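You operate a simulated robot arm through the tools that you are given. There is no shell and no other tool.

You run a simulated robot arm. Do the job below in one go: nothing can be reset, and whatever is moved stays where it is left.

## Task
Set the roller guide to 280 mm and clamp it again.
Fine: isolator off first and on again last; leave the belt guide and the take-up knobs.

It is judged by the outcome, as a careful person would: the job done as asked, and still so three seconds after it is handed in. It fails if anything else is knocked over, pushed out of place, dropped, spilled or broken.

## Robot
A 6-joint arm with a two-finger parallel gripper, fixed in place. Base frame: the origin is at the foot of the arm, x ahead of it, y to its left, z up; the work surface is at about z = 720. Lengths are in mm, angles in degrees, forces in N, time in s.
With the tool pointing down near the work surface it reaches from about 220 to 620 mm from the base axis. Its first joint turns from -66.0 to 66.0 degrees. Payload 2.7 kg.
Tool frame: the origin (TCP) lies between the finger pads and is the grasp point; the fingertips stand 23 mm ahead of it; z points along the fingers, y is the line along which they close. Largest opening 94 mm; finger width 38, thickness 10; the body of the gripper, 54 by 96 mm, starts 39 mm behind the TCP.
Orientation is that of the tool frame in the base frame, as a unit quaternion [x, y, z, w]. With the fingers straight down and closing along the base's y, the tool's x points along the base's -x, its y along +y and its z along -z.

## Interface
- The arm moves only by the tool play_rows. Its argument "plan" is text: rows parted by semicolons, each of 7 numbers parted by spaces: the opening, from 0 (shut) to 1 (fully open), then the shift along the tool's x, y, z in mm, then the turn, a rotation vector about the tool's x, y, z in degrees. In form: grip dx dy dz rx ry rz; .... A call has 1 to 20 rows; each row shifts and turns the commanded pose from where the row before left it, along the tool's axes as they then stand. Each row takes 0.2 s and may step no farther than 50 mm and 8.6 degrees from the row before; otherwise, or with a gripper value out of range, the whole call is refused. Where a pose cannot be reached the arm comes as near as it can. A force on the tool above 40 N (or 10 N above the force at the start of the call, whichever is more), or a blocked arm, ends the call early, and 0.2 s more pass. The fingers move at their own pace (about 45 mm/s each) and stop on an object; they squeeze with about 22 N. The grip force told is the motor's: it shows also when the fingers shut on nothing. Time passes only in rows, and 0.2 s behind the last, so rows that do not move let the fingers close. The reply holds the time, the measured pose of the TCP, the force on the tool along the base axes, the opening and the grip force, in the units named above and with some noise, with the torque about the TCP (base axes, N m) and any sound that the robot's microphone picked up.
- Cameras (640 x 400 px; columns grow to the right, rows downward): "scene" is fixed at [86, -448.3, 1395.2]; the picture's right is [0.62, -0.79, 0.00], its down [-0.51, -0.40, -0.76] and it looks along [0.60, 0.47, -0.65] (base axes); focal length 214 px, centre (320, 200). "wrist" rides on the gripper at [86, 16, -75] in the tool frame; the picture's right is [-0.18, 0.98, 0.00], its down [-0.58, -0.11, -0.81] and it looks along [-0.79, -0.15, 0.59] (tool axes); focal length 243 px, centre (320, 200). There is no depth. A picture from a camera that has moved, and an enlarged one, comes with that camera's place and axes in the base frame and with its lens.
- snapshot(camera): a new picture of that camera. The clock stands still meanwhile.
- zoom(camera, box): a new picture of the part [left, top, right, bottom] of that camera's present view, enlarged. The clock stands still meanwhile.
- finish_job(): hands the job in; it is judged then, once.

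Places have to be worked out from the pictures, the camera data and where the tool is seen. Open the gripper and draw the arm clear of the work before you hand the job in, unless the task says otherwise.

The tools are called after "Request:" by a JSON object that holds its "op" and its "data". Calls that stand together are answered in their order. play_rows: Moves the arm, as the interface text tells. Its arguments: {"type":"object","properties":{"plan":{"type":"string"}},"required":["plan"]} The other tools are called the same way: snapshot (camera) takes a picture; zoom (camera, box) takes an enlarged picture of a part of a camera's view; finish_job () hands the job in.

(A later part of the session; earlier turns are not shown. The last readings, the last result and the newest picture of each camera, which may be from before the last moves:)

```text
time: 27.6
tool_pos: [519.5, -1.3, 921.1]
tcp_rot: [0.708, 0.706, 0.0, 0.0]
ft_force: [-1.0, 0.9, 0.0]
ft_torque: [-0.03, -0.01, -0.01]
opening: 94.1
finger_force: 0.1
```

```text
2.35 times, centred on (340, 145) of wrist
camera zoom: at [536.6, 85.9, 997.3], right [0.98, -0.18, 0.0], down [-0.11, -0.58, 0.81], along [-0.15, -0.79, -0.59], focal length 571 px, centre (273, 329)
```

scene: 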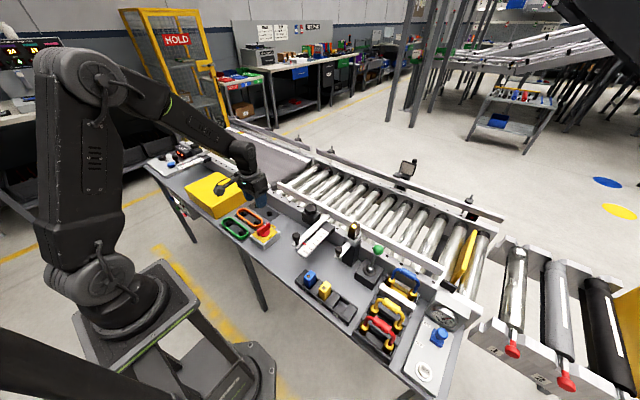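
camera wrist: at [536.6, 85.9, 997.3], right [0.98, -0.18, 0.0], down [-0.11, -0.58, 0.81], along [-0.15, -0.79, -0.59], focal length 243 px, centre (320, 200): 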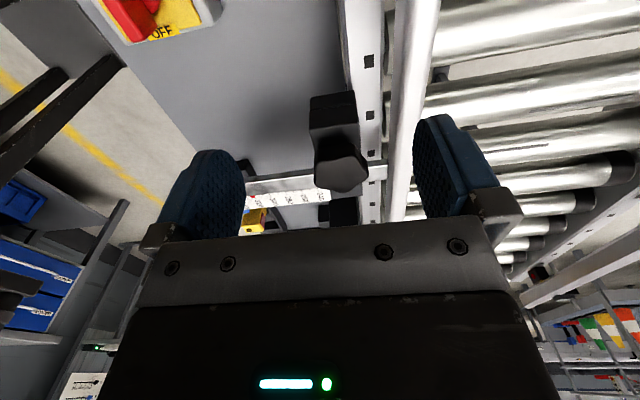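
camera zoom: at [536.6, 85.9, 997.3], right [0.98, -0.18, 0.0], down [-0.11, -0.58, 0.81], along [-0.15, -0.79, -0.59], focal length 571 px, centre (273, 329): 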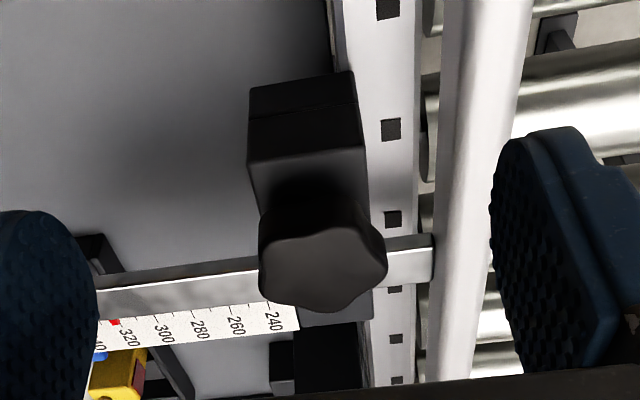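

From this side view: knob centre (527, -62), its bottom about z 839, block top about z 836, guide rail face at x 573 with its top near z 839. A grip with fingertips at about z 843 clears the rail and the bar. Lobes point to +x, so closing along x (present yaw) is a firm grip; I move over the knob and lower to just above it.

Request:
{"op": "play_rows", "data": {"plan": "1 -30 4.5 0 0 0 0; 1 -30 4.5 0 0 0 0; 1 0 1 15 0 0 0; 1 0 0 10 0 0 0; 1 0 0 0 0 0 0"}}

Request:
{"op": "snapshot", "data": {"camera": "wrist"}}

Request:
{"op": "zoom", "data": {"camera": "scene", "box": [280, 170, 360, 240]}}

```text
time: 28.8
tool_pos: [529.9, -61.8, 896.3]
tcp_rot: [0.707, 0.707, 0.0, 0.0]
ft_force: [-0.5, -0.3, 0.5]
ft_torque: [-0.02, 0.03, 0.04]
opening: 93.6
finger_force: 0.2
```

```text
taken
camera wrist: at [546.3, 24.8, 972.0], right [0.98, -0.18, 0.0], down [-0.11, -0.58, 0.81], along [-0.15, -0.79, -0.59], focal length 243 px, centre (320, 200)
```

wrist: 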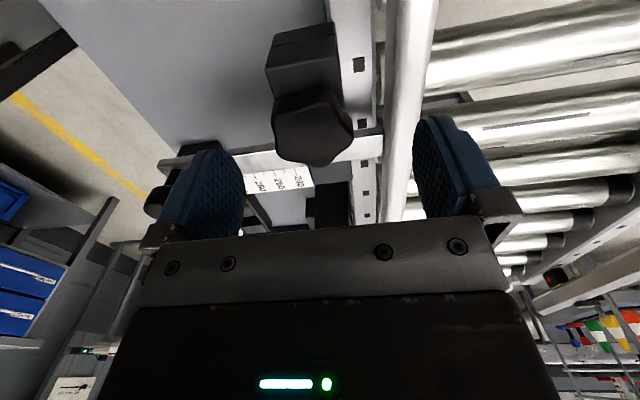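

```text
5.71 times, centred on (320, 205) of scene
camera zoom: at [86.0, -448.3, 1395.2], right [0.62, -0.79, 0.0], down [-0.51, -0.4, -0.76], along [0.6, 0.47, -0.65], focal length 1226 px, centre (320, 171)
```

zoom: 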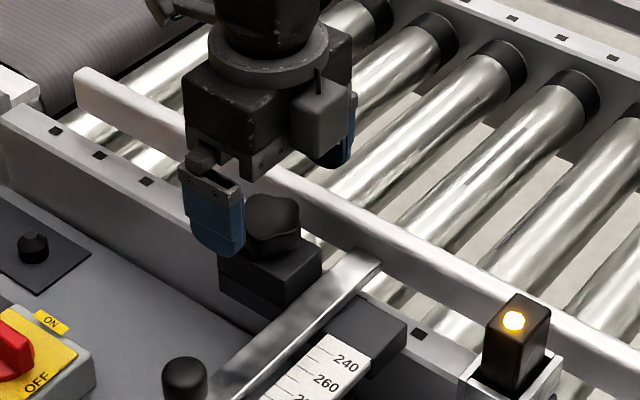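

The knob sits squarely between the fingers, centre about (527, -60.5). I lower to TCP z 866 (fingertips about 843) and check before closing.

Request:
{"op": "play_rows", "data": {"plan": "1 0.8 -0.8 10 0 0 0; 1 0 0 10 0 0 0; 1 0 0 6 0 0 0; 1 0 0 4 0 0 0; 1 0 0 0 0 0 0"}}

Request:
{"op": "zoom", "data": {"camera": "wrist", "box": [150, 60, 490, 260]}}

Request:
{"op": "zoom", "data": {"camera": "scene", "box": [290, 180, 350, 230]}}

```text
time: 30.0
tool_pos: [530.7, -60.6, 868.2]
tcp_rot: [0.706, 0.708, 0.002, 0.002]
ft_force: [-5.5, 0.8, 23.7]
ft_torque: [0.14, -1.03, -0.12]
opening: 92.7
finger_force: 0.0
```

```text
1.88 times, centred on (320, 160) of wrist
camera zoom: at [546.4, 25.9, 944.6], right [0.98, -0.18, 0.01], down [-0.11, -0.58, 0.81], along [-0.14, -0.79, -0.59], focal length 457 px, centre (320, 275)
```

zoom: 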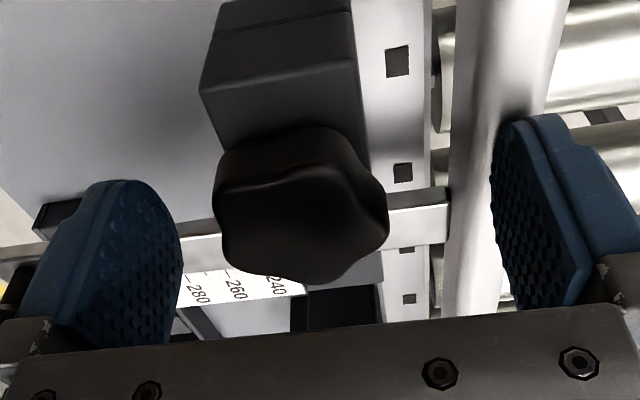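

```text
8.00 times, centred on (320, 205) of scene
camera zoom: at [85.5, -448.3, 1395.3], right [0.62, -0.79, 0.0], down [-0.51, -0.4, -0.76], along [0.6, 0.47, -0.65], focal length 1716 px, centre (320, 160)
```

zoom: 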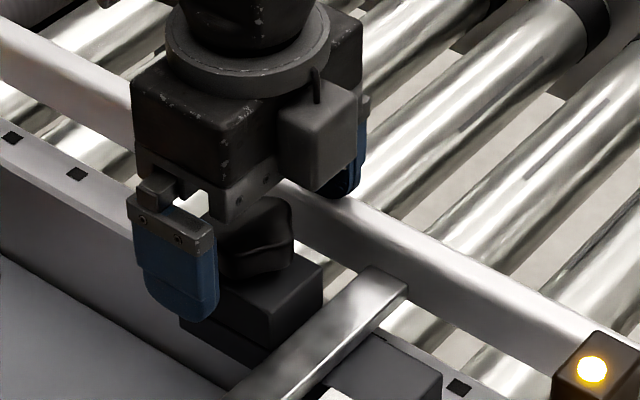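

The +x fingertip touches the top of the guide rail (23 N up), so its top is at about z 845. I rise, narrow the opening to 57 mm so both fingers fit between knob and rail, and then lower again.

Request:
{"op": "play_rows", "data": {"plan": "1 0 0 -8 0 0 0; 0.6 0 0 0 0 0 0; 0.6 0 -0.5 0 0 0 0; 0.6 0 0 0 0 0 0; 0.6 0 0 0 0 0 0"}}

Request:
{"op": "zoom", "data": {"camera": "wrist", "box": [150, 60, 490, 260]}}

```text
time: 31.2
tool_pos: [528.7, -59.6, 874.2]
tcp_rot: [0.706, 0.708, 0.0, 0.001]
ft_force: [-0.5, -0.7, -0.8]
ft_torque: [0.02, 0.0, 0.01]
opening: 56.4
finger_force: 0.0
```

```text
1.88 times, centred on (320, 160) of wrist
camera zoom: at [545.0, 25.9, 949.6], right [0.98, -0.18, 0.0], down [-0.11, -0.58, 0.81], along [-0.15, -0.79, -0.59], focal length 457 px, centre (320, 275)
```

zoom: 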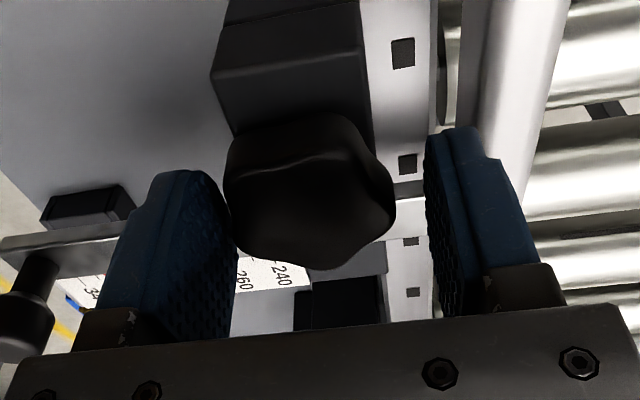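

Free again. The knob lies between the fingers with a few mm on each side; I lower 9 mm to about TCP z 865.

Request:
{"op": "play_rows", "data": {"plan": "0.6 0 -0.5 5 0 0 0; 0.6 0 0 4 0 0 0; 0.6 0 0 0 0 0 0"}}

Request:
{"op": "zoom", "data": {"camera": "scene", "box": [290, 180, 350, 230]}}

```text
time: 32.0
tool_pos: [529.7, -60.2, 865.2]
tcp_rot: [0.706, 0.708, 0.0, 0.0]
ft_force: [0.2, 0.5, 0.2]
ft_torque: [0.02, 0.0, 0.01]
opening: 56.5
finger_force: 0.1
```

```text
8.00 times, centred on (320, 205) of scene
camera zoom: at [86.0, -448.3, 1395.2], right [0.62, -0.79, 0.0], down [-0.51, -0.4, -0.76], along [0.6, 0.47, -0.65], focal length 1716 px, centre (320, 160)
```

zoom: 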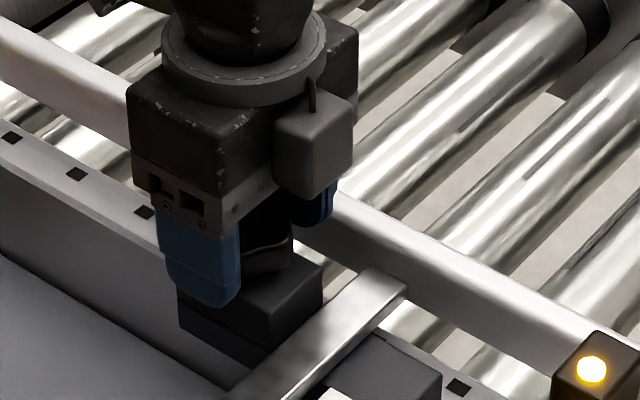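

No contact forces. I close on the knob.

Request:
{"op": "play_rows", "data": {"plan": "0 0 0 0 0 0 0; 0 0 0 0 0 0 0; 0 0 0 0 0 0 0; 0 0 0 0 0 0 0"}}

```text
time: 33.0
tool_pos: [524.7, -60.2, 865.0]
tcp_rot: [0.707, 0.707, -0.004, -0.004]
ft_force: [-30.8, 0.6, 6.9]
ft_torque: [0.15, -0.44, 0.03]
opening: 42.9
finger_force: 44.8
```

Gripped at 43 mm, but with -31 N in x: the knob's middle is about 4 mm nearer. I shift to relieve it.

Request:
{"op": "play_rows", "data": {"plan": "0 0 -3 0 0 0 0; 0 0 0 0 0 0 0; 0 0 0 0 0 0 0"}}

```text
time: 33.8
tool_pos: [525.8, -59.4, 864.6]
tcp_rot: [0.707, 0.707, 0.0, 0.0]
ft_force: [-9.5, -2.1, -9.2]
ft_torque: [0.47, -0.1, 0.0]
opening: 42.8
finger_force: 44.9
```

I relieve the last bit and begin turning counter-clockwise about the knob's axis (2.3 mm off the grip centre), checking the torque after 16°.

Request:
{"op": "play_rows", "data": {"plan": "0 0 -1 0 0 0 0; 0 0.3 0 0 0 0 -8; 0 0.3 0 0 0 0 -8; 0 0 0 0 0 0 0; 0 0 0 0 0 0 0"}}

```text
time: 35.0
tool_pos: [524.5, -60.0, 864.5]
tcp_rot: [0.601, 0.799, 0.0, 0.0]
ft_force: [7.7, -9.2, -26.6]
ft_torque: [-0.06, -0.33, 0.01]
opening: 42.9
finger_force: 45.2
```

The knob follows (opening unchanged). I continue counter-clockwise to about 64° of turn.

Request:
{"op": "play_rows", "data": {"plan": "0 0 0 1 0 0 0; 0 0.3 0 0 0 0 -8; 0 0.3 0 0 0 0 -8; 0 0.3 0 0 0 0 -8; 0 0 0 0 0 0 0; 0 0 0 0 0 0 0"}}

```text
time: 36.4
tool_pos: [524.8, -59.2, 865.1]
tcp_rot: [0.422, 0.906, 0.001, 0.002]
ft_force: [13.4, -24.4, -16.5]
ft_torque: [-0.28, 0.13, 0.01]
opening: 43.0
finger_force: 44.7
```

A 27 N side force along the pads shows the axis lies on the other side of the grip centre than assumed. I correct the offset and continue with the compensation reversed.

Request:
{"op": "play_rows", "data": {"plan": "0 -2.5 -0.5 0.8 0 0 0; 0 0 0 0 0 0 0; 0 -0.28 0 0 0 0 -8; 0 -0.28 0 0 0 0 -8; 0 0 0 0 0 0 0; 0 0 0 0 0 0 0"}}

```text
time: 37.8
tool_pos: [525.2, -59.5, 863.2]
tcp_rot: [0.291, 0.957, 0.0, -0.001]
ft_force: [-21.5, 7.5, 25.4]
ft_torque: [0.23, 0.13, -0.01]
opening: 43.2
finger_force: 45.0
```

Over-corrected: the stiffness is about 20 N/mm, so the axis is practically at the grip centre. I relieve (+1.1 mm sideways, 1.2 mm up) and continue without compensation.

Request:
{"op": "play_rows", "data": {"plan": "0 1.1 -0.3 -1.2 0 0 0; 0 0 0 0 0 0 -8; 0 0 0 0 0 0 -8; 0 0 0 0 0 0 -8; 0 0 0 0 0 0 0; 0 0 0 0 0 0 0"}}

Request:
{"op": "zoom", "data": {"camera": "wrist", "box": [150, 30, 490, 260]}}

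Request:
{"op": "zoom", "data": {"camera": "scene", "box": [280, 180, 360, 250]}}

```text
time: 39.2
tool_pos: [524.6, -60.2, 864.0]
tcp_rot: [0.086, 0.996, 0.0, 0.0]
ft_force: [5.8, 18.2, -3.6]
ft_torque: [0.19, -0.14, 0.01]
opening: 43.0
finger_force: 45.2
```

```text
1.74 times, centred on (320, 145) of wrist
camera zoom: at [442.5, -29.7, 940.0], right [0.35, 0.94, 0.0], down [0.55, -0.21, 0.81], along [0.76, -0.28, -0.59], focal length 422 px, centre (320, 296)
```

zoom: 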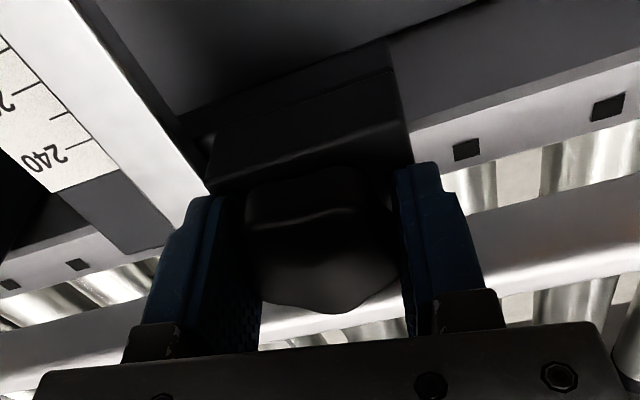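

```text
5.71 times, centred on (320, 215) of scene
camera zoom: at [86.3, -447.9, 1395.4], right [0.62, -0.79, 0.0], down [-0.51, -0.4, -0.76], along [0.6, 0.47, -0.65], focal length 1226 px, centre (320, 114)
```

zoom: 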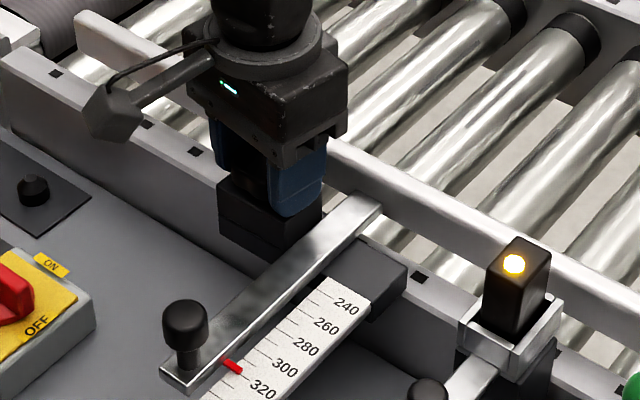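

The knob has turned about 80° with the fingers, pointer still near 317. I relieve the 18 N in y and continue turning.

Request:
{"op": "play_rows", "data": {"plan": "0 0 0.8 0 0 0 0; 0 0 0 0 0 0 -8; 0 0 0 0 0 0 -8; 0 0 0 0 0 0 -8; 0 0 0 0 0 0 0; 0 0 0 0 0 0 0"}}

```text
time: 40.6
tool_pos: [525.4, -60.4, 864.3]
tcp_rot: [-0.122, 0.993, 0.0, 0.0]
ft_force: [8.2, 6.7, -15.5]
ft_torque: [0.51, -1.13, 0.04]
opening: 42.9
finger_force: 44.6
```

Still free at 104° of turn. I continue.

Request:
{"op": "play_rows", "data": {"plan": "0 0 0 0.6 0 0 0; 0 0 0 0 0 0 -8; 0 0 0 0 0 0 -8; 0 0 0 0 0 0 -8; 0 0 0 0 0 0 -8; 0 0 0 0 0 0 0; 0 0 0 0 0 0 0"}}

```text
time: 42.2
tool_pos: [523.8, -62.4, 865.1]
tcp_rot: [-0.39, 0.921, -0.001, -0.002]
ft_force: [-4.4, -10.8, 3.9]
ft_torque: [-0.32, 0.65, -0.4]
opening: 42.9
finger_force: 44.6
```

A torque of -0.4 N m appears at 136°, maybe a stop. I take one more small step.

Request:
{"op": "play_rows", "data": {"plan": "0 0 -0.3 0 0 0 0; 0 0 0 0 0 0 -5; 0 0 0 0 0 0 0; 0 0 0 0 0 0 0"}}

```text
time: 43.2
tool_pos: [526.2, -60.5, 864.4]
tcp_rot: [-0.431, 0.903, 0.0, 0.002]
ft_force: [-0.8, -6.8, 4.9]
ft_torque: [0.14, 0.26, -0.65]
opening: 42.9
finger_force: 45.2
```

Request:
{"op": "play_rows", "data": {"plan": "0 0 0 0 0 0 -5; 0 0 0 0 0 0 0; 0 0 0 0 0 0 0"}}

Request:
{"op": "zoom", "data": {"camera": "wrist", "box": [150, 30, 490, 260]}}

```text
time: 44.0
tool_pos: [525.4, -57.9, 864.7]
tcp_rot: [-0.469, 0.883, -0.001, 0.001]
ft_force: [6.3, 5.5, 3.4]
ft_torque: [0.6, -0.31, -0.45]
opening: 43.2
finger_force: 44.9
```

```text
1.74 times, centred on (320, 145) of wrist
camera zoom: at [463.9, -122.2, 940.4], right [-0.71, 0.7, 0.0], down [0.41, 0.42, 0.81], along [0.57, 0.58, -0.59], focal length 422 px, centre (320, 296)
```

zoom: 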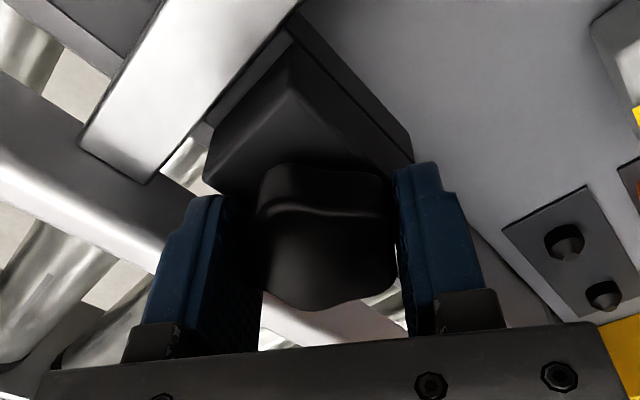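

The fingers now slip on the knob while it stays put: it has reached its open stop after about 136° counter-clockwise. I open, lift clear, and turn the tool back square.

Request:
{"op": "play_rows", "data": {"plan": "0 0 0 0 0 0 5; 0.6 0 0 0 0 0 0; 0.6 0 0 0 0 0 0; 0.6 0 0 -20 0 0 0; 0.6 0 0 -30 0 0 0; 0.6 0 0 -25 0 0 0; 0.6 0 0 0 0 0 8.5; 0.6 0 0 0 0 0 8.5; 0.6 0 0 0 0 0 8.5; 0.6 0 0 0 0 0 8.5; 0.6 0 0 0 0 0 8.5; 0.6 0 0 0 0 0 8.4; 0.6 0 0 0 0 0 0"}}

Request:
{"op": "snapshot", "data": {"camera": "wrist"}}

Request:
{"op": "zoom", "data": {"camera": "scene", "box": [280, 190, 360, 250]}}

```text
time: 46.8
tool_pos: [524.5, -60.4, 939.0]
tcp_rot: [0.001, 1.0, 0.0, 0.0]
ft_force: [0.5, 0.9, -0.1]
ft_torque: [-0.03, -0.02, 0.0]
opening: 56.4
finger_force: 0.1
```

```text
taken
camera wrist: at [438.4, -44.6, 1015.6], right [0.18, 0.98, 0.0], down [0.58, -0.11, 0.81], along [0.79, -0.15, -0.59], focal length 243 px, centre (320, 200)
```

wrist: 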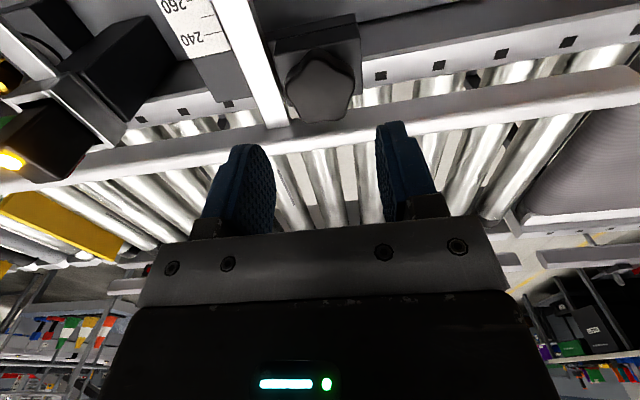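

```text
6.67 times, centred on (320, 220) of scene
camera zoom: at [86.0, -448.3, 1395.2], right [0.62, -0.79, 0.0], down [-0.51, -0.4, -0.76], along [0.6, 0.47, -0.65], focal length 1430 px, centre (320, 67)
```

zoom: 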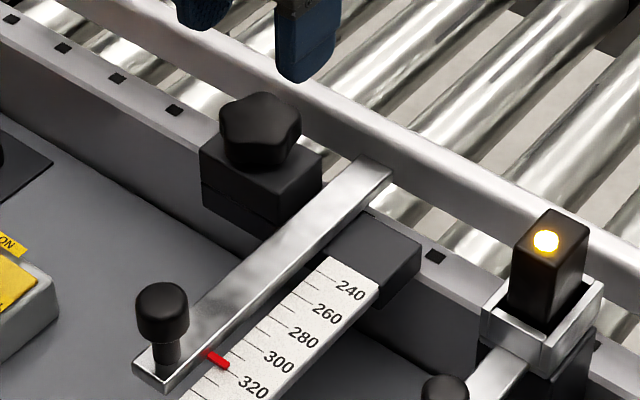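

The knob is loosened and undisturbed otherwise. I move over the guide's push handle near (394, -107) and look.

Request:
{"op": "play_rows", "data": {"plan": "0.6 43.5 -15.6 0 0 0 0; 0.6 43.5 -15.6 0 0 0 0; 0.6 43.5 -15.6 0 0 0 0; 0.6 0 0 0 0 0 0"}}

Request:
{"op": "snapshot", "data": {"camera": "wrist"}}

Request:
{"op": "zoom", "data": {"camera": "scene", "box": [270, 190, 350, 260]}}

```text
time: 47.8
tool_pos: [393.1, -105.5, 938.7]
tcp_rot: [-0.001, 1.0, 0.0, 0.0]
ft_force: [-0.4, -0.6, -0.3]
ft_torque: [0.02, -0.01, 0.0]
opening: 56.5
finger_force: 0.1
```

```text
taken
camera wrist: at [307.8, -91.3, 1013.8], right [0.18, 0.98, 0.0], down [0.58, -0.11, 0.81], along [0.79, -0.15, -0.59], focal length 243 px, centre (320, 200)
```

wrist: 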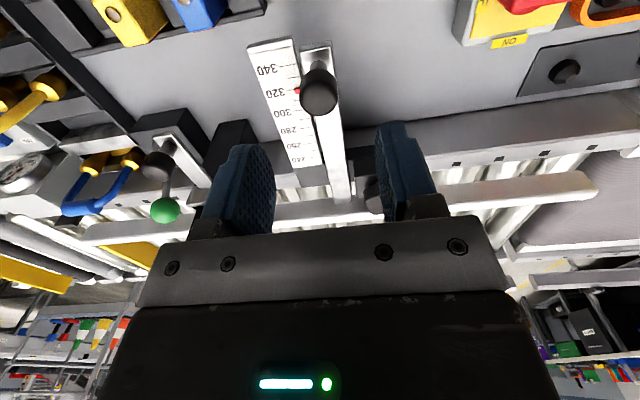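

```text
5.71 times, centred on (310, 225) of scene
camera zoom: at [86.0, -448.3, 1395.2], right [0.62, -0.79, 0.0], down [-0.51, -0.4, -0.76], along [0.6, 0.47, -0.65], focal length 1226 px, centre (377, 57)
```

zoom: 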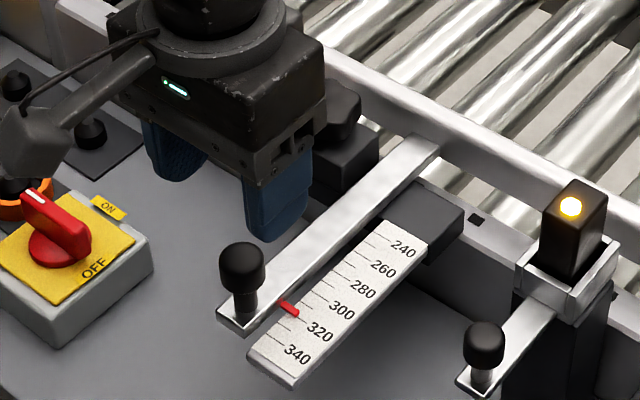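

The handle's cap is centred at about (395, -107), top z 864. I descend over it to TCP z 880 and check.

Request:
{"op": "play_rows", "data": {"plan": "0.6 -0.5 -1.9 20 0 0 0; 0.6 0 0 20 0 0 0; 0.6 0 0 19 0 0 0; 0.6 0 0 0 0 0 0"}}

Request:
{"op": "snapshot", "data": {"camera": "wrist"}}

Request:
{"op": "zoom", "data": {"camera": "scene", "box": [270, 200, 340, 260]}}

```text
time: 48.8
tool_pos: [395.7, -109.7, 879.0]
tcp_rot: [-0.001, 1.0, 0.0, 0.0]
ft_force: [0.1, 0.3, -0.2]
ft_torque: [0.01, 0.0, 0.03]
opening: 56.7
finger_force: 0.1
```

```text
taken
camera wrist: at [309.1, -93.5, 955.0], right [0.18, 0.98, 0.0], down [0.58, -0.11, 0.81], along [0.79, -0.15, -0.59], focal length 243 px, centre (320, 200)
```

wrist: 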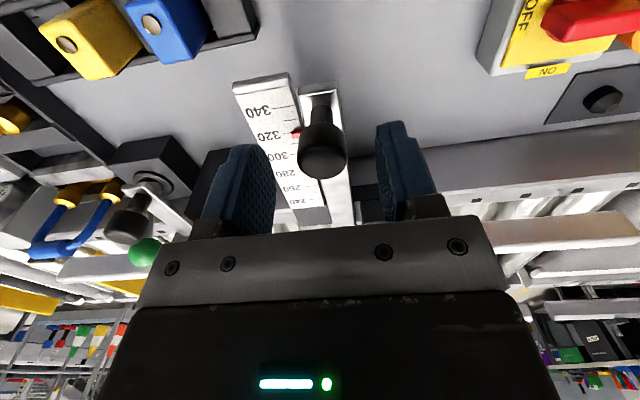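

```text
6.67 times, centred on (305, 230) of scene
camera zoom: at [86.0, -448.3, 1395.2], right [0.62, -0.79, 0.0], down [-0.51, -0.4, -0.76], along [0.6, 0.47, -0.65], focal length 1430 px, centre (420, 0)
```

zoom: 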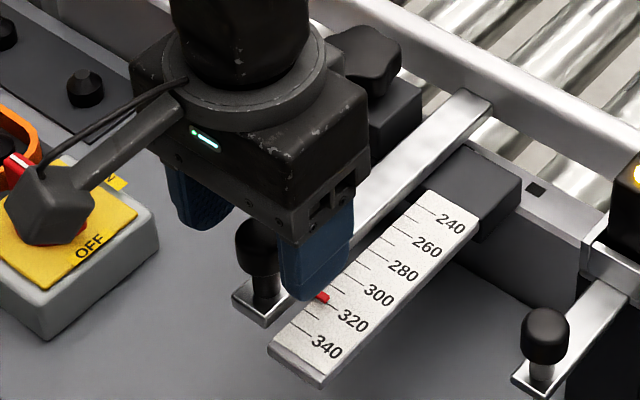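

The cap is well between the fingers. I lower to TCP z 853 and close on it.

Request:
{"op": "play_rows", "data": {"plan": "0.6 0 1 13 0 0 0; 0.6 0 0 13 0 0 0; 0.6 0 0 0 0 0 0; 0 0 0 0 0 0 0; 0 0 0 0 0 0 0; 0 0 0 0 0 0 0; 0 0 0 0 0 0 0"}}

Request:
{"op": "zoom", "data": {"camera": "scene", "box": [270, 200, 340, 260]}}

Request:
{"op": "snapshot", "data": {"camera": "wrist"}}

```text
time: 50.4
tool_pos: [394.8, -108.2, 852.9]
tcp_rot: [-0.001, 1.0, 0.0, 0.0]
ft_force: [0.2, 3.9, -2.7]
ft_torque: [0.04, -0.18, -0.02]
opening: 25.3
finger_force: 45.1
```

```text
6.67 times, centred on (305, 230) of scene
camera zoom: at [86.1, -448.2, 1395.3], right [0.62, -0.79, 0.0], down [-0.51, -0.4, -0.76], along [0.6, 0.47, -0.65], focal length 1430 px, centre (420, 0)
```

zoom: 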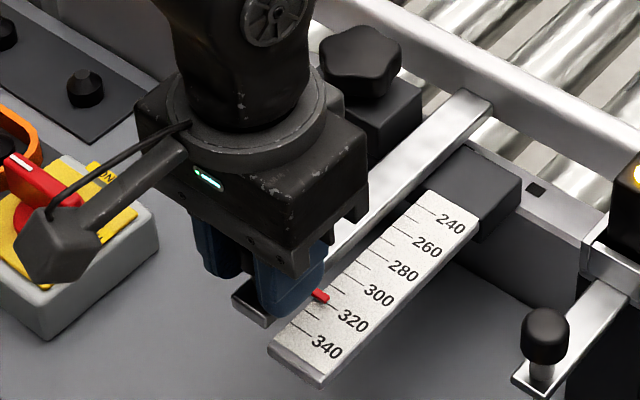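

```text
taken
camera wrist: at [308.6, -92.5, 929.9], right [0.18, 0.98, 0.0], down [0.58, -0.11, 0.81], along [0.79, -0.15, -0.59], focal length 243 px, centre (320, 200)
```

wrist: 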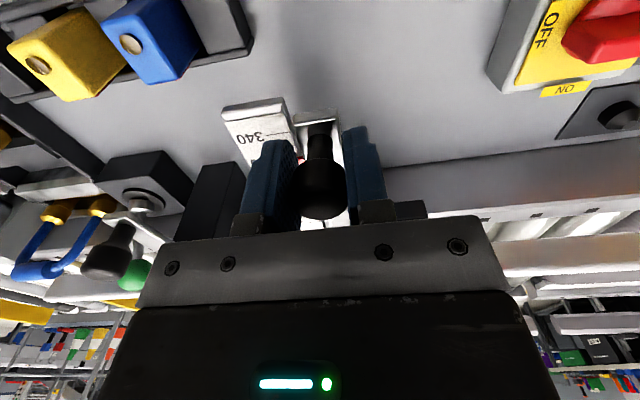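

The handle is held at 25 mm with hardly any side force. I read the pointer before moving.

Request:
{"op": "zoom", "data": {"camera": "scene", "box": [295, 222, 330, 248]}}

```text
15.38 times, centred on (312, 235) of scene
camera zoom: at [86.1, -448.2, 1395.3], right [0.62, -0.79, 0.0], down [-0.51, -0.4, -0.76], along [0.6, 0.47, -0.65], focal length 3300 px, centre (435, -338)
```

zoom: 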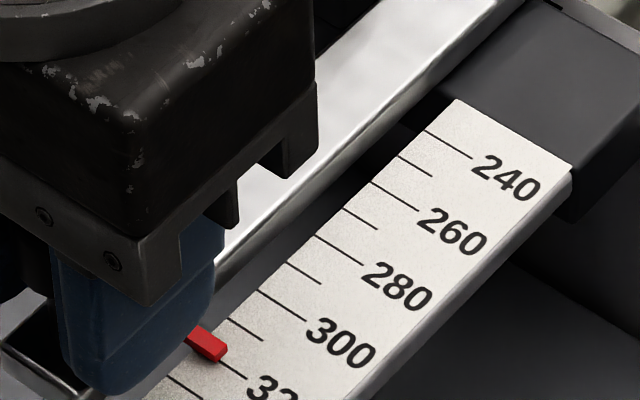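

The pointer reads roughly 318–320 (the scene view has some parallax). I start pushing the guide in by 10 mm (+x) and watch the force.

Request:
{"op": "play_rows", "data": {"plan": "0 -3 0 0 0 0 0; 0 -3 0 0 0 0 0; 0 -4 0 0 0 0 0; 0 0 0 0 0 0 0; 0 0 0 0 0 0 0"}}

Request:
{"op": "zoom", "data": {"camera": "scene", "box": [295, 222, 330, 248]}}

```text
time: 51.6
tool_pos: [405.7, -107.8, 854.5]
tcp_rot: [-0.001, 1.0, 0.001, -0.002]
ft_force: [-0.4, -5.2, -25.4]
ft_torque: [-0.02, -0.62, -0.05]
opening: 25.2
finger_force: 45.0
```

```text
15.38 times, centred on (312, 235) of scene
camera zoom: at [86.3, -448.5, 1395.1], right [0.62, -0.79, 0.0], down [-0.51, -0.4, -0.76], along [0.6, 0.47, -0.65], focal length 3300 px, centre (435, -338)
```

zoom: 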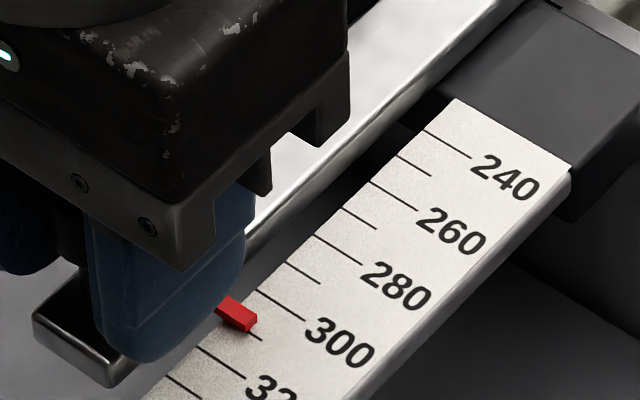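

The guide slides freely and the pointer follows 1:1. I push on by 27 mm and read again.

Request:
{"op": "play_rows", "data": {"plan": "0 -6 0 1 0 0 0; 0 -7 0 0 0 0 0; 0 -7 0 0 0 0 0; 0 -7 0 0 0 0 0; 0 0 0 0 0 0 0; 0 0 0 0 0 0 0"}}

Request:
{"op": "zoom", "data": {"camera": "scene", "box": [295, 222, 330, 248]}}

Request:
{"op": "snapshot", "data": {"camera": "scene"}}

```text
time: 53.0
tool_pos: [434.7, -108.7, 853.7]
tcp_rot: [-0.002, 1.0, 0.0, 0.001]
ft_force: [0.0, 1.0, -4.3]
ft_torque: [-0.02, 0.76, 0.05]
opening: 25.4
finger_force: 45.2
```

```text
15.38 times, centred on (312, 235) of scene
camera zoom: at [86.1, -448.3, 1395.2], right [0.62, -0.79, 0.0], down [-0.51, -0.4, -0.76], along [0.6, 0.47, -0.65], focal length 3300 px, centre (435, -338)
```

zoom: 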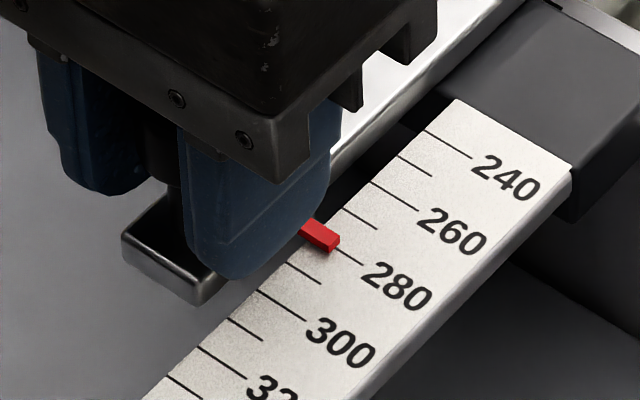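

```text
taken
```

scene: 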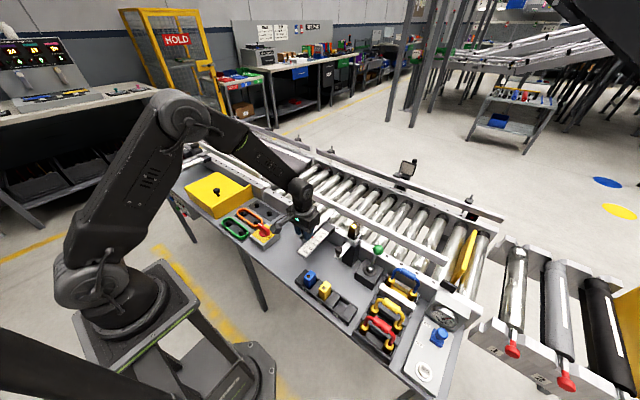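

The pointer is now at about 280. I zoom in as far as useful to judge it against the 280 tick.

Request:
{"op": "zoom", "data": {"camera": "scene", "box": [308, 231, 318, 238]}}

Request:
{"op": "zoom", "data": {"camera": "wrist", "box": [200, 60, 400, 230]}}

```text
16.00 times, centred on (313, 234) of scene
camera zoom: at [86.1, -448.3, 1395.2], right [0.62, -0.79, 0.0], down [-0.51, -0.4, -0.76], along [0.6, 0.47, -0.65], focal length 3432 px, centre (432, -352)
```

zoom: 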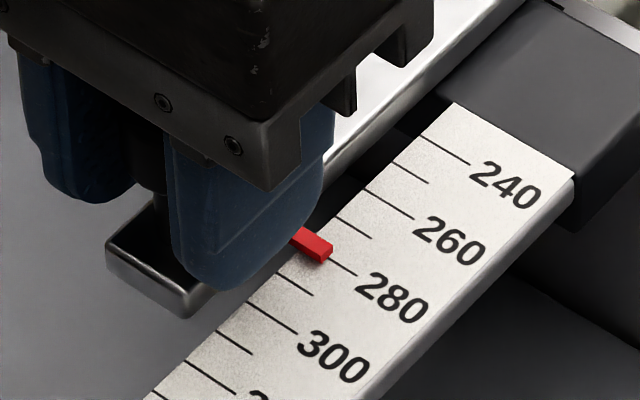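

```text
2.35 times, centred on (300, 145) of wrist
camera zoom: at [347.2, -92.5, 929.9], right [0.18, 0.98, 0.0], down [0.58, -0.11, 0.81], along [0.79, -0.15, -0.59], focal length 571 px, centre (367, 329)
```

zoom: 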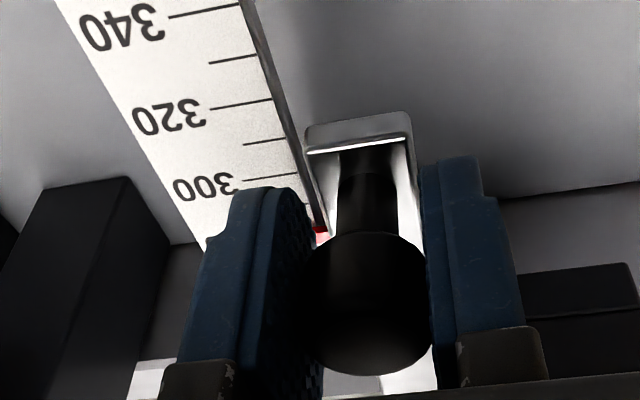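

Zoom is at its limit, and the scene view is oblique. I release the handle, rise, and turn the tool so that the wrist camera stands level with the pointer in x, for a reading free of parallax.

Request:
{"op": "play_rows", "data": {"plan": "0.6 0 0 0 0 0 0; 0.6 0 0 0 0 0 0; 0.6 0 0 0 0 0 0; 0.6 0 0 -24 0 0 0; 0.6 0 0 -26 0 0 0; 0.6 0 0 0 0 0 8.2; 0.6 0 0 0 0 0 8.2; 0.6 0 0 0 0 0 8.2; 0.6 0 0 0 0 0 8.2; 0.6 0 0 0 0 0 8.2; 0.6 0 0 0 0 0 8.2; 0.6 0 0 0 0 0 8.2; 0.6 0 0 0 0 0 8.2; 0.6 0 0 0 0 0 8.2; 0.6 0 0 0 0 0 8.2; 0.6 0 0 0 0 0 8; 0.6 12 0 0 0 0 0; 0.6 0 0 0 0 0 0"}}

Request:
{"op": "snapshot", "data": {"camera": "wrist"}}

Request:
{"op": "zoom", "data": {"camera": "scene", "box": [295, 222, 330, 248]}}

```text
time: 56.8
tool_pos: [432.1, -96.5, 902.9]
tcp_rot: [0.707, 0.707, 0.001, 0.001]
ft_force: [-1.1, -0.6, -0.2]
ft_torque: [-0.01, -0.03, -0.02]
opening: 56.7
finger_force: 0.2
```

```text
taken
camera wrist: at [447.8, -10.7, 979.0], right [0.98, -0.18, 0.0], down [-0.11, -0.58, 0.81], along [-0.15, -0.79, -0.59], focal length 243 px, centre (320, 200)
```

wrist: 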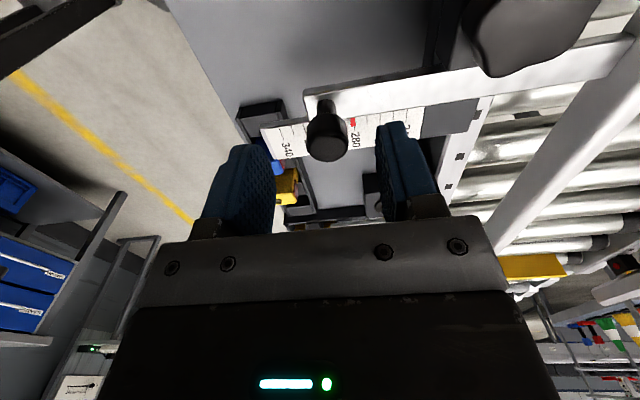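

```text
15.38 times, centred on (312, 235) of scene
camera zoom: at [86.0, -448.3, 1395.2], right [0.62, -0.79, 0.0], down [-0.51, -0.4, -0.76], along [0.6, 0.47, -0.65], focal length 3300 px, centre (435, -338)
```

zoom: 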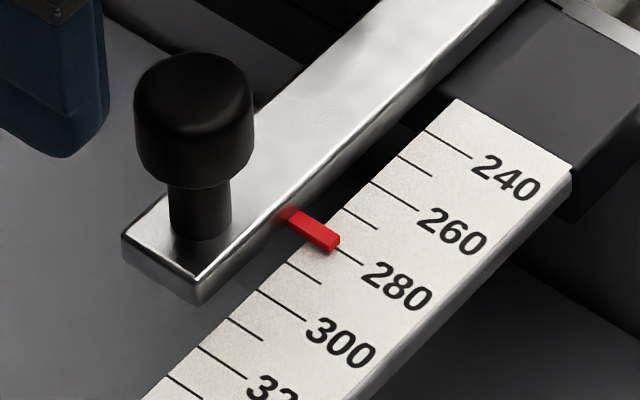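

The guide stayed put. I zoom on the pointer in this side-on view.

Request:
{"op": "zoom", "data": {"camera": "wrist", "box": [325, 100, 400, 155]}}

Request:
{"op": "zoom", "data": {"camera": "wrist", "box": [335, 108, 365, 130]}}

```text
7.27 times, centred on (362, 128) of wrist
camera zoom: at [447.8, -10.7, 979.0], right [0.98, -0.18, 0.0], down [-0.11, -0.58, 0.81], along [-0.15, -0.79, -0.59], focal length 1764 px, centre (11, 727)
```

zoom: 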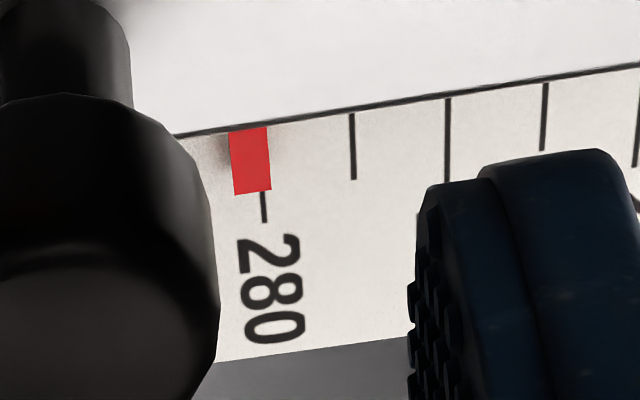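

```text
16.00 times, centred on (350, 119) of wrist
camera zoom: at [447.8, -10.7, 979.0], right [0.98, -0.18, 0.0], down [-0.11, -0.58, 0.81], along [-0.15, -0.79, -0.59], focal length 3882 px, centre (-160, 1496)
```

zoom: 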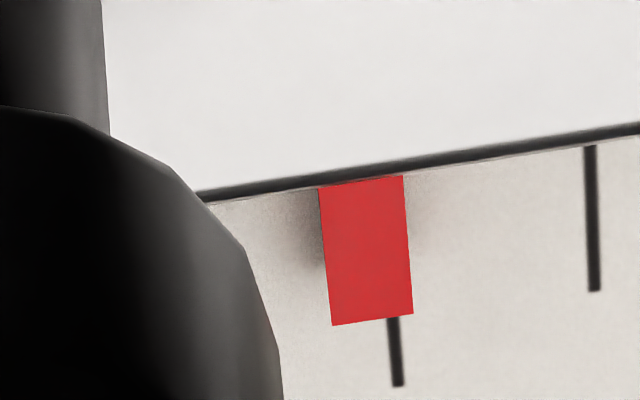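

In this view parallax is negligible: the pointer's centre is 20 px left of the 280 tick at 202 px per 10 mm, so it reads about 281.0. I turn back, lower onto the handle exactly as before and grip again for a 1 mm correction.

Request:
{"op": "play_rows", "data": {"plan": "0.6 -12 0 0 0 0 0; 0.6 0 0 0 0 0 -8.2; 0.6 0 0 0 0 0 -8.2; 0.6 0 0 0 0 0 -8.2; 0.6 0 0 0 0 0 -8.2; 0.6 0 0 0 0 0 -8.2; 0.6 0 0 0 0 0 -8.2; 0.6 0 0 0 0 0 -8.2; 0.6 0 0 0 0 0 -8.2; 0.6 0 0 0 0 0 -8.2; 0.6 0 0 0 0 0 -8.2; 0.6 0 0 0 0 0 -8; 0.6 0 0 25 0 0 0; 0.6 0 0 25 0 0 0; 0.6 0 0 0 0 0 0; 0 0 0 0 0 0 0; 0 0 0 0 0 0 0; 0 0 0 0 0 0 0; 0 0 0 0 0 0 0"}}

Request:
{"op": "zoom", "data": {"camera": "scene", "box": [295, 222, 330, 248]}}

```text
time: 60.8
tool_pos: [431.4, -108.5, 852.6]
tcp_rot: [-0.001, 1.0, 0.0, 0.0]
ft_force: [0.8, -3.0, -3.7]
ft_torque: [-0.02, -0.23, 0.02]
opening: 25.5
finger_force: 44.7
```

```text
15.38 times, centred on (312, 235) of scene
camera zoom: at [86.1, -448.4, 1395.2], right [0.62, -0.79, 0.0], down [-0.51, -0.4, -0.76], along [0.6, 0.47, -0.65], focal length 3300 px, centre (435, -338)
```

zoom: 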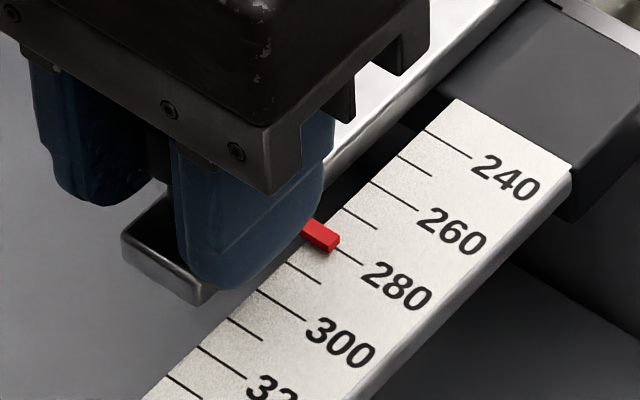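

Gripped again with the pointer unchanged. I move 1 mm in +x.

Request:
{"op": "play_rows", "data": {"plan": "0 -1.0 0 0 0 0 0; 0 0 0 0 0 0 0; 0 0 0 0 0 0 0; 0 0 0 0 0 0 0"}}

Request:
{"op": "zoom", "data": {"camera": "scene", "box": [295, 222, 330, 248]}}

```text
time: 61.8
tool_pos: [431.6, -108.2, 852.6]
tcp_rot: [0.0, 1.0, 0.0, 0.0]
ft_force: [-0.7, -3.5, -10.5]
ft_torque: [0.0, -0.36, -0.05]
opening: 25.3
finger_force: 44.8
```

```text
15.38 times, centred on (312, 235) of scene
camera zoom: at [86.2, -448.5, 1395.2], right [0.62, -0.79, 0.0], down [-0.51, -0.4, -0.76], along [0.6, 0.47, -0.65], focal length 3300 px, centre (435, -338)
```

zoom: 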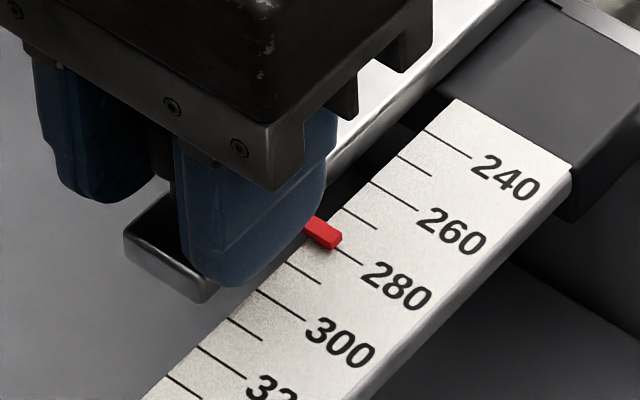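

The pointer moved about 1 mm. I release, rise and repeat the side-on reading.

Request:
{"op": "play_rows", "data": {"plan": "0.6 0 0 0 0 0 0; 0.6 0 0 0 0 0 0; 0.6 0 0 0 0 0 0; 0.6 0 0 -24 0 0 0; 0.6 0 0 -26 0 0 0; 0.6 0 0 0 0 0 8.2; 0.6 0 0 0 0 0 8.2; 0.6 0 0 0 0 0 8.2; 0.6 0 0 0 0 0 8.2; 0.6 0 0 0 0 0 8.2; 0.6 0 0 0 0 0 8.2; 0.6 0 0 0 0 0 8.2; 0.6 0 0 0 0 0 8.2; 0.6 0 0 0 0 0 8.2; 0.6 0 0 0 0 0 8.2; 0.6 0 0 0 0 0 8; 0.6 12 0 0 0 0 0; 0.6 0 0 0 0 0 0"}}

Request:
{"op": "zoom", "data": {"camera": "wrist", "box": [335, 108, 365, 130]}}

Request:
{"op": "zoom", "data": {"camera": "wrist", "box": [325, 100, 400, 155]}}

```text
time: 65.6
tool_pos: [433.8, -96.7, 902.9]
tcp_rot: [0.707, 0.707, 0.0, 0.001]
ft_force: [-1.0, 0.1, 0.7]
ft_torque: [-0.01, 0.03, 0.01]
opening: 56.2
finger_force: 0.1
```

```text
16.00 times, centred on (350, 119) of wrist
camera zoom: at [449.8, -10.3, 979.5], right [0.98, -0.18, 0.0], down [-0.11, -0.58, 0.81], along [-0.15, -0.79, -0.59], focal length 3882 px, centre (-160, 1496)
```

zoom: 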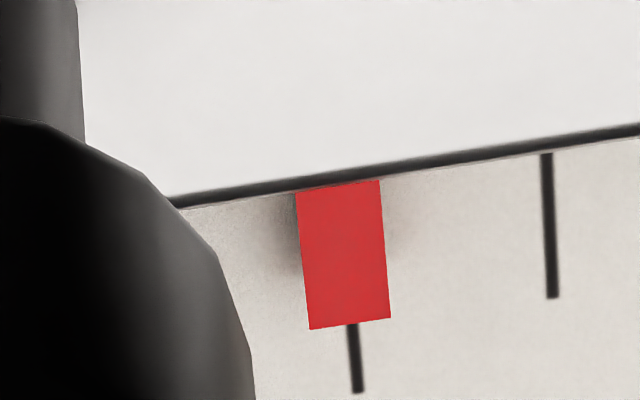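

```text
7.27 times, centred on (362, 128) of wrist
camera zoom: at [449.8, -10.3, 979.5], right [0.98, -0.18, 0.0], down [-0.11, -0.58, 0.81], along [-0.15, -0.79, -0.59], focal length 1764 px, centre (11, 727)
```

zoom: 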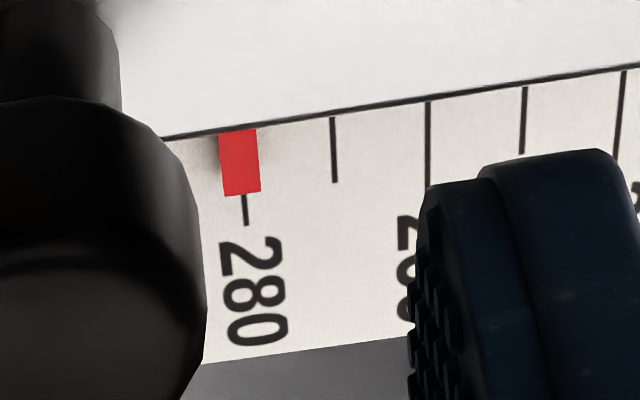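

The pointer's centre is now exactly on the 280 tick. I move back over the star knob at (525, -60) and turn to the yaw at which I let it go (about -48°).

Request:
{"op": "play_rows", "data": {"plan": "0.65 12.2 30.2 -10 0 0 0; 0.65 12.2 30.2 -10 0 0 0; 0.65 12.2 30.3 -7 0 0 0; 0.65 0 0 0 0 0 -8.1; 0.65 0 0 0 0 0 -8.1; 0.65 0 0 0 0 0 -8.1; 0.65 0 0 0 0 0 -8.1; 0.65 0 0 0 0 0 -8.1; 0.65 0 0 0 0 0 -8.1; 0.65 0 0 0 0 0 -8.1; 0.65 0 0 0 0 0 -8.1; 0.65 0 0 0 0 0 -8.1; 0.65 0 0 0 0 0 -8.1; 0.65 0 0 0 0 0 -8.1; 0.65 0 0 0 0 0 -8.1; 0.65 0 0 0 0 0 -8.1; 0.65 0 0 0 0 0 -8.1; 0.65 0 0 0 0 0 -8.1; 0.65 0 0 0 0 0 -8.1; 0.65 0 0 0 0 0 -8.1"}}

Request:
{"op": "snapshot", "data": {"camera": "wrist"}}

Request:
{"op": "snapshot", "data": {"camera": "scene"}}

```text
time: 69.8
tool_pos: [524.1, -59.7, 930.7]
tcp_rot: [-0.406, 0.914, 0.0, 0.0]
ft_force: [-0.3, -0.9, -0.4]
ft_torque: [0.02, -0.01, 0.0]
opening: 60.9
finger_force: 0.1
```

```text
taken
camera wrist: at [453.7, -113.4, 1006.1], right [-0.61, 0.79, 0.0], down [0.47, 0.36, 0.81], along [0.64, 0.49, -0.59], focal length 243 px, centre (320, 200)
```

wrist: 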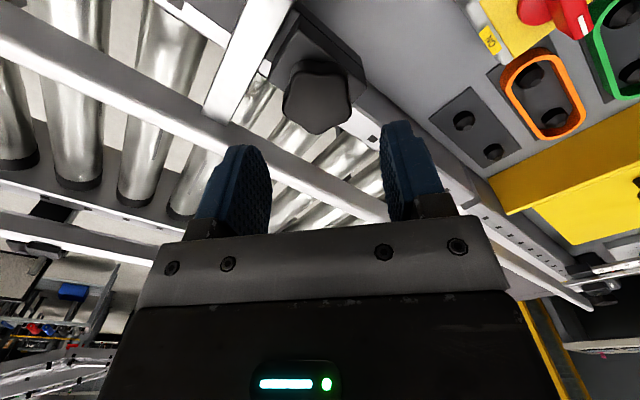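

```text
taken
```

scene: 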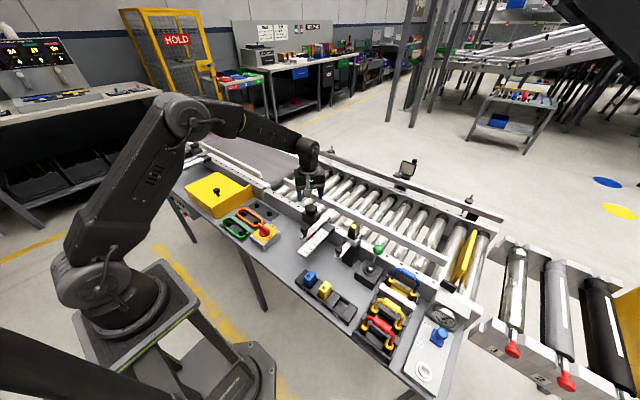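

The knob centre (525, -60) is right under the tool. I lower to TCP z 865 and close on it.

Request:
{"op": "play_rows", "data": {"plan": "0.65 0 0 20 0 0 0; 0.65 0 0 20 0 0 0; 0.65 0 0 16 0 0 0; 0.65 0 0 10 0 0 0; 0.65 0 0 0 0 0 0; 0 0 0 0 0 0 0; 0 0 0 0 0 0 0; 0 0 0 0 0 0 0; 0 0 0 0 0 0 0"}}

```text
time: 71.8
tool_pos: [525.0, -59.3, 863.5]
tcp_rot: [-0.405, 0.914, -0.001, 0.001]
ft_force: [17.7, -15.0, -9.4]
ft_torque: [0.19, -0.33, -0.03]
opening: 43.0
finger_force: 45.6
```

Held at 43 mm; a 23 N offset along the closing line is relieved by a 1.1 mm shift. Then I turn clockwise.

Request:
{"op": "play_rows", "data": {"plan": "0 0 -1.1 0 0 0 0; 0 0 0 0 0 0 8; 0 0 0 0 0 0 8; 0 0 0 0 0 0 8; 0 0 0 0 0 0 0; 0 0 0 0 0 0 0"}}

```text
time: 73.2
tool_pos: [525.0, -59.8, 864.2]
tcp_rot: [-0.206, 0.979, 0.0, 0.0]
ft_force: [5.8, -16.9, -1.2]
ft_torque: [0.35, -1.15, -0.02]
opening: 43.1
finger_force: 45.1
```

Request:
{"op": "play_rows", "data": {"plan": "0 0 -0.8 0 0 0 0; 0 0 0 0 0 0 8; 0 0 0 0 0 0 8; 0 0 0 0 0 0 8; 0 0 0 0 0 0 8; 0 0 0 0 0 0 0; 0 0 0 0 0 0 0"}}

```text
time: 74.8
tool_pos: [524.3, -59.1, 865.0]
tcp_rot: [0.071, 0.997, 0.0, 0.001]
ft_force: [0.4, -2.5, 18.0]
ft_torque: [0.0, 1.15, 0.02]
opening: 42.9
finger_force: 45.0
```

Turned 56° clockwise, still free. I continue.

Request:
{"op": "play_rows", "data": {"plan": "0 0 0 -0.8 0 0 0; 0 0 0 0 0 0 8; 0 0 0 0 0 0 8; 0 0 0 0 0 0 8; 0 0 0 0 0 0 8; 0 0 0 0 0 0 0; 0 0 0 0 0 0 0"}}

```text
time: 76.4
tool_pos: [525.3, -60.0, 865.0]
tcp_rot: [0.344, 0.939, 0.001, 0.0]
ft_force: [3.6, 13.1, 5.4]
ft_torque: [0.75, 1.0, -0.02]
opening: 43.2
finger_force: 44.8
```

Request:
{"op": "play_rows", "data": {"plan": "0 0 0.6 0 0 0 0; 0 0 0 0 0 0 8; 0 0 0 0 0 0 8; 0 0 0 0 0 0 8; 0 0 0 0 0 0 8; 0 0 0 0 0 0 0; 0 0 0 0 0 0 0"}}

```text
time: 78.0
tool_pos: [526.0, -60.9, 863.6]
tcp_rot: [0.589, 0.808, 0.0, 0.001]
ft_force: [4.8, 5.5, -8.4]
ft_torque: [-0.56, -0.36, 0.46]
opening: 42.6
finger_force: 45.0
```

Torque rises to 0.46 N m at 120°: the clamp begins to bite. I turn on in smaller steps.

Request:
{"op": "play_rows", "data": {"plan": "0 0 0 0 0 0 6; 0 0 0 0 0 0 6; 0 0 0 0 0 0 0; 0 0 0 0 0 0 0"}}

```text
time: 79.0
tool_pos: [525.1, -61.0, 865.2]
tcp_rot: [0.671, 0.742, 0.0, 0.0]
ft_force: [3.2, -1.4, -3.5]
ft_torque: [0.25, -0.02, 0.46]
opening: 42.8
finger_force: 44.9
```

Request:
{"op": "zoom", "data": {"camera": "wrist", "box": [150, 30, 490, 260]}}

Request:
{"op": "play_rows", "data": {"plan": "0 0 0 0 0 0 6; 0 0 0 0 0 0 0; 0 0 0 0 0 0 0"}}

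Request:
{"op": "zoom", "data": {"camera": "wrist", "box": [150, 30, 490, 260]}}

```text
1.74 times, centred on (320, 145) of wrist
camera zoom: at [533.0, 26.2, 941.1], right [1.0, -0.09, 0.0], down [-0.05, -0.59, 0.81], along [-0.07, -0.8, -0.59], focal length 422 px, centre (320, 296)
```

zoom: 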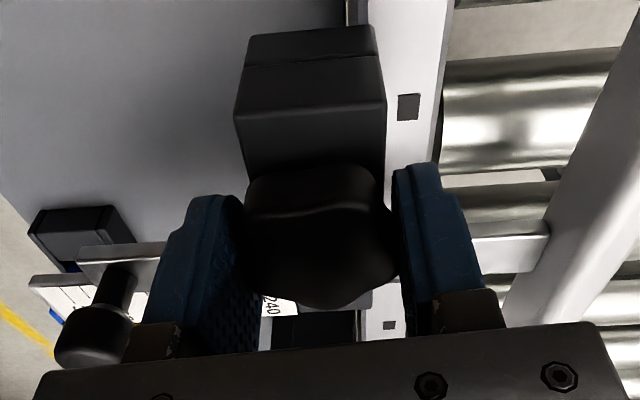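

```text
time: 79.8
tool_pos: [525.1, -61.9, 865.7]
tcp_rot: [0.708, 0.706, 0.0, 0.0]
ft_force: [-2.0, -6.1, -2.3]
ft_torque: [-0.48, -0.28, 0.59]
opening: 42.9
finger_force: 45.1
```

```text
1.74 times, centred on (320, 145) of wrist
camera zoom: at [541.8, 24.5, 941.2], right [0.98, -0.19, 0.0], down [-0.11, -0.58, 0.81], along [-0.15, -0.79, -0.59], focal length 422 px, centre (320, 296)
```

zoom: 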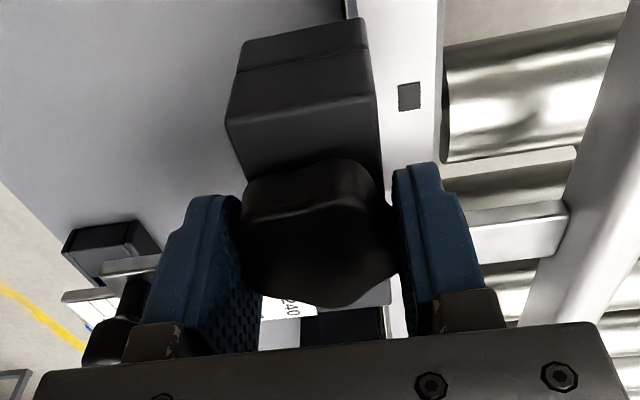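

Torque is 0.59 N m at yaw 90, where the knob stood when clamped. I turn a little further until it firmly resists.

Request:
{"op": "play_rows", "data": {"plan": "0 0 0 0 0 0 6; 0 0 0 0 0 0 0; 0 0 0 0 0 0 0"}}

```text
time: 80.6
tool_pos: [524.8, -60.8, 864.4]
tcp_rot: [0.744, 0.668, -0.001, 0.0]
ft_force: [-7.5, -1.0, 0.9]
ft_torque: [0.53, -0.04, 0.57]
opening: 42.8
finger_force: 44.9
```

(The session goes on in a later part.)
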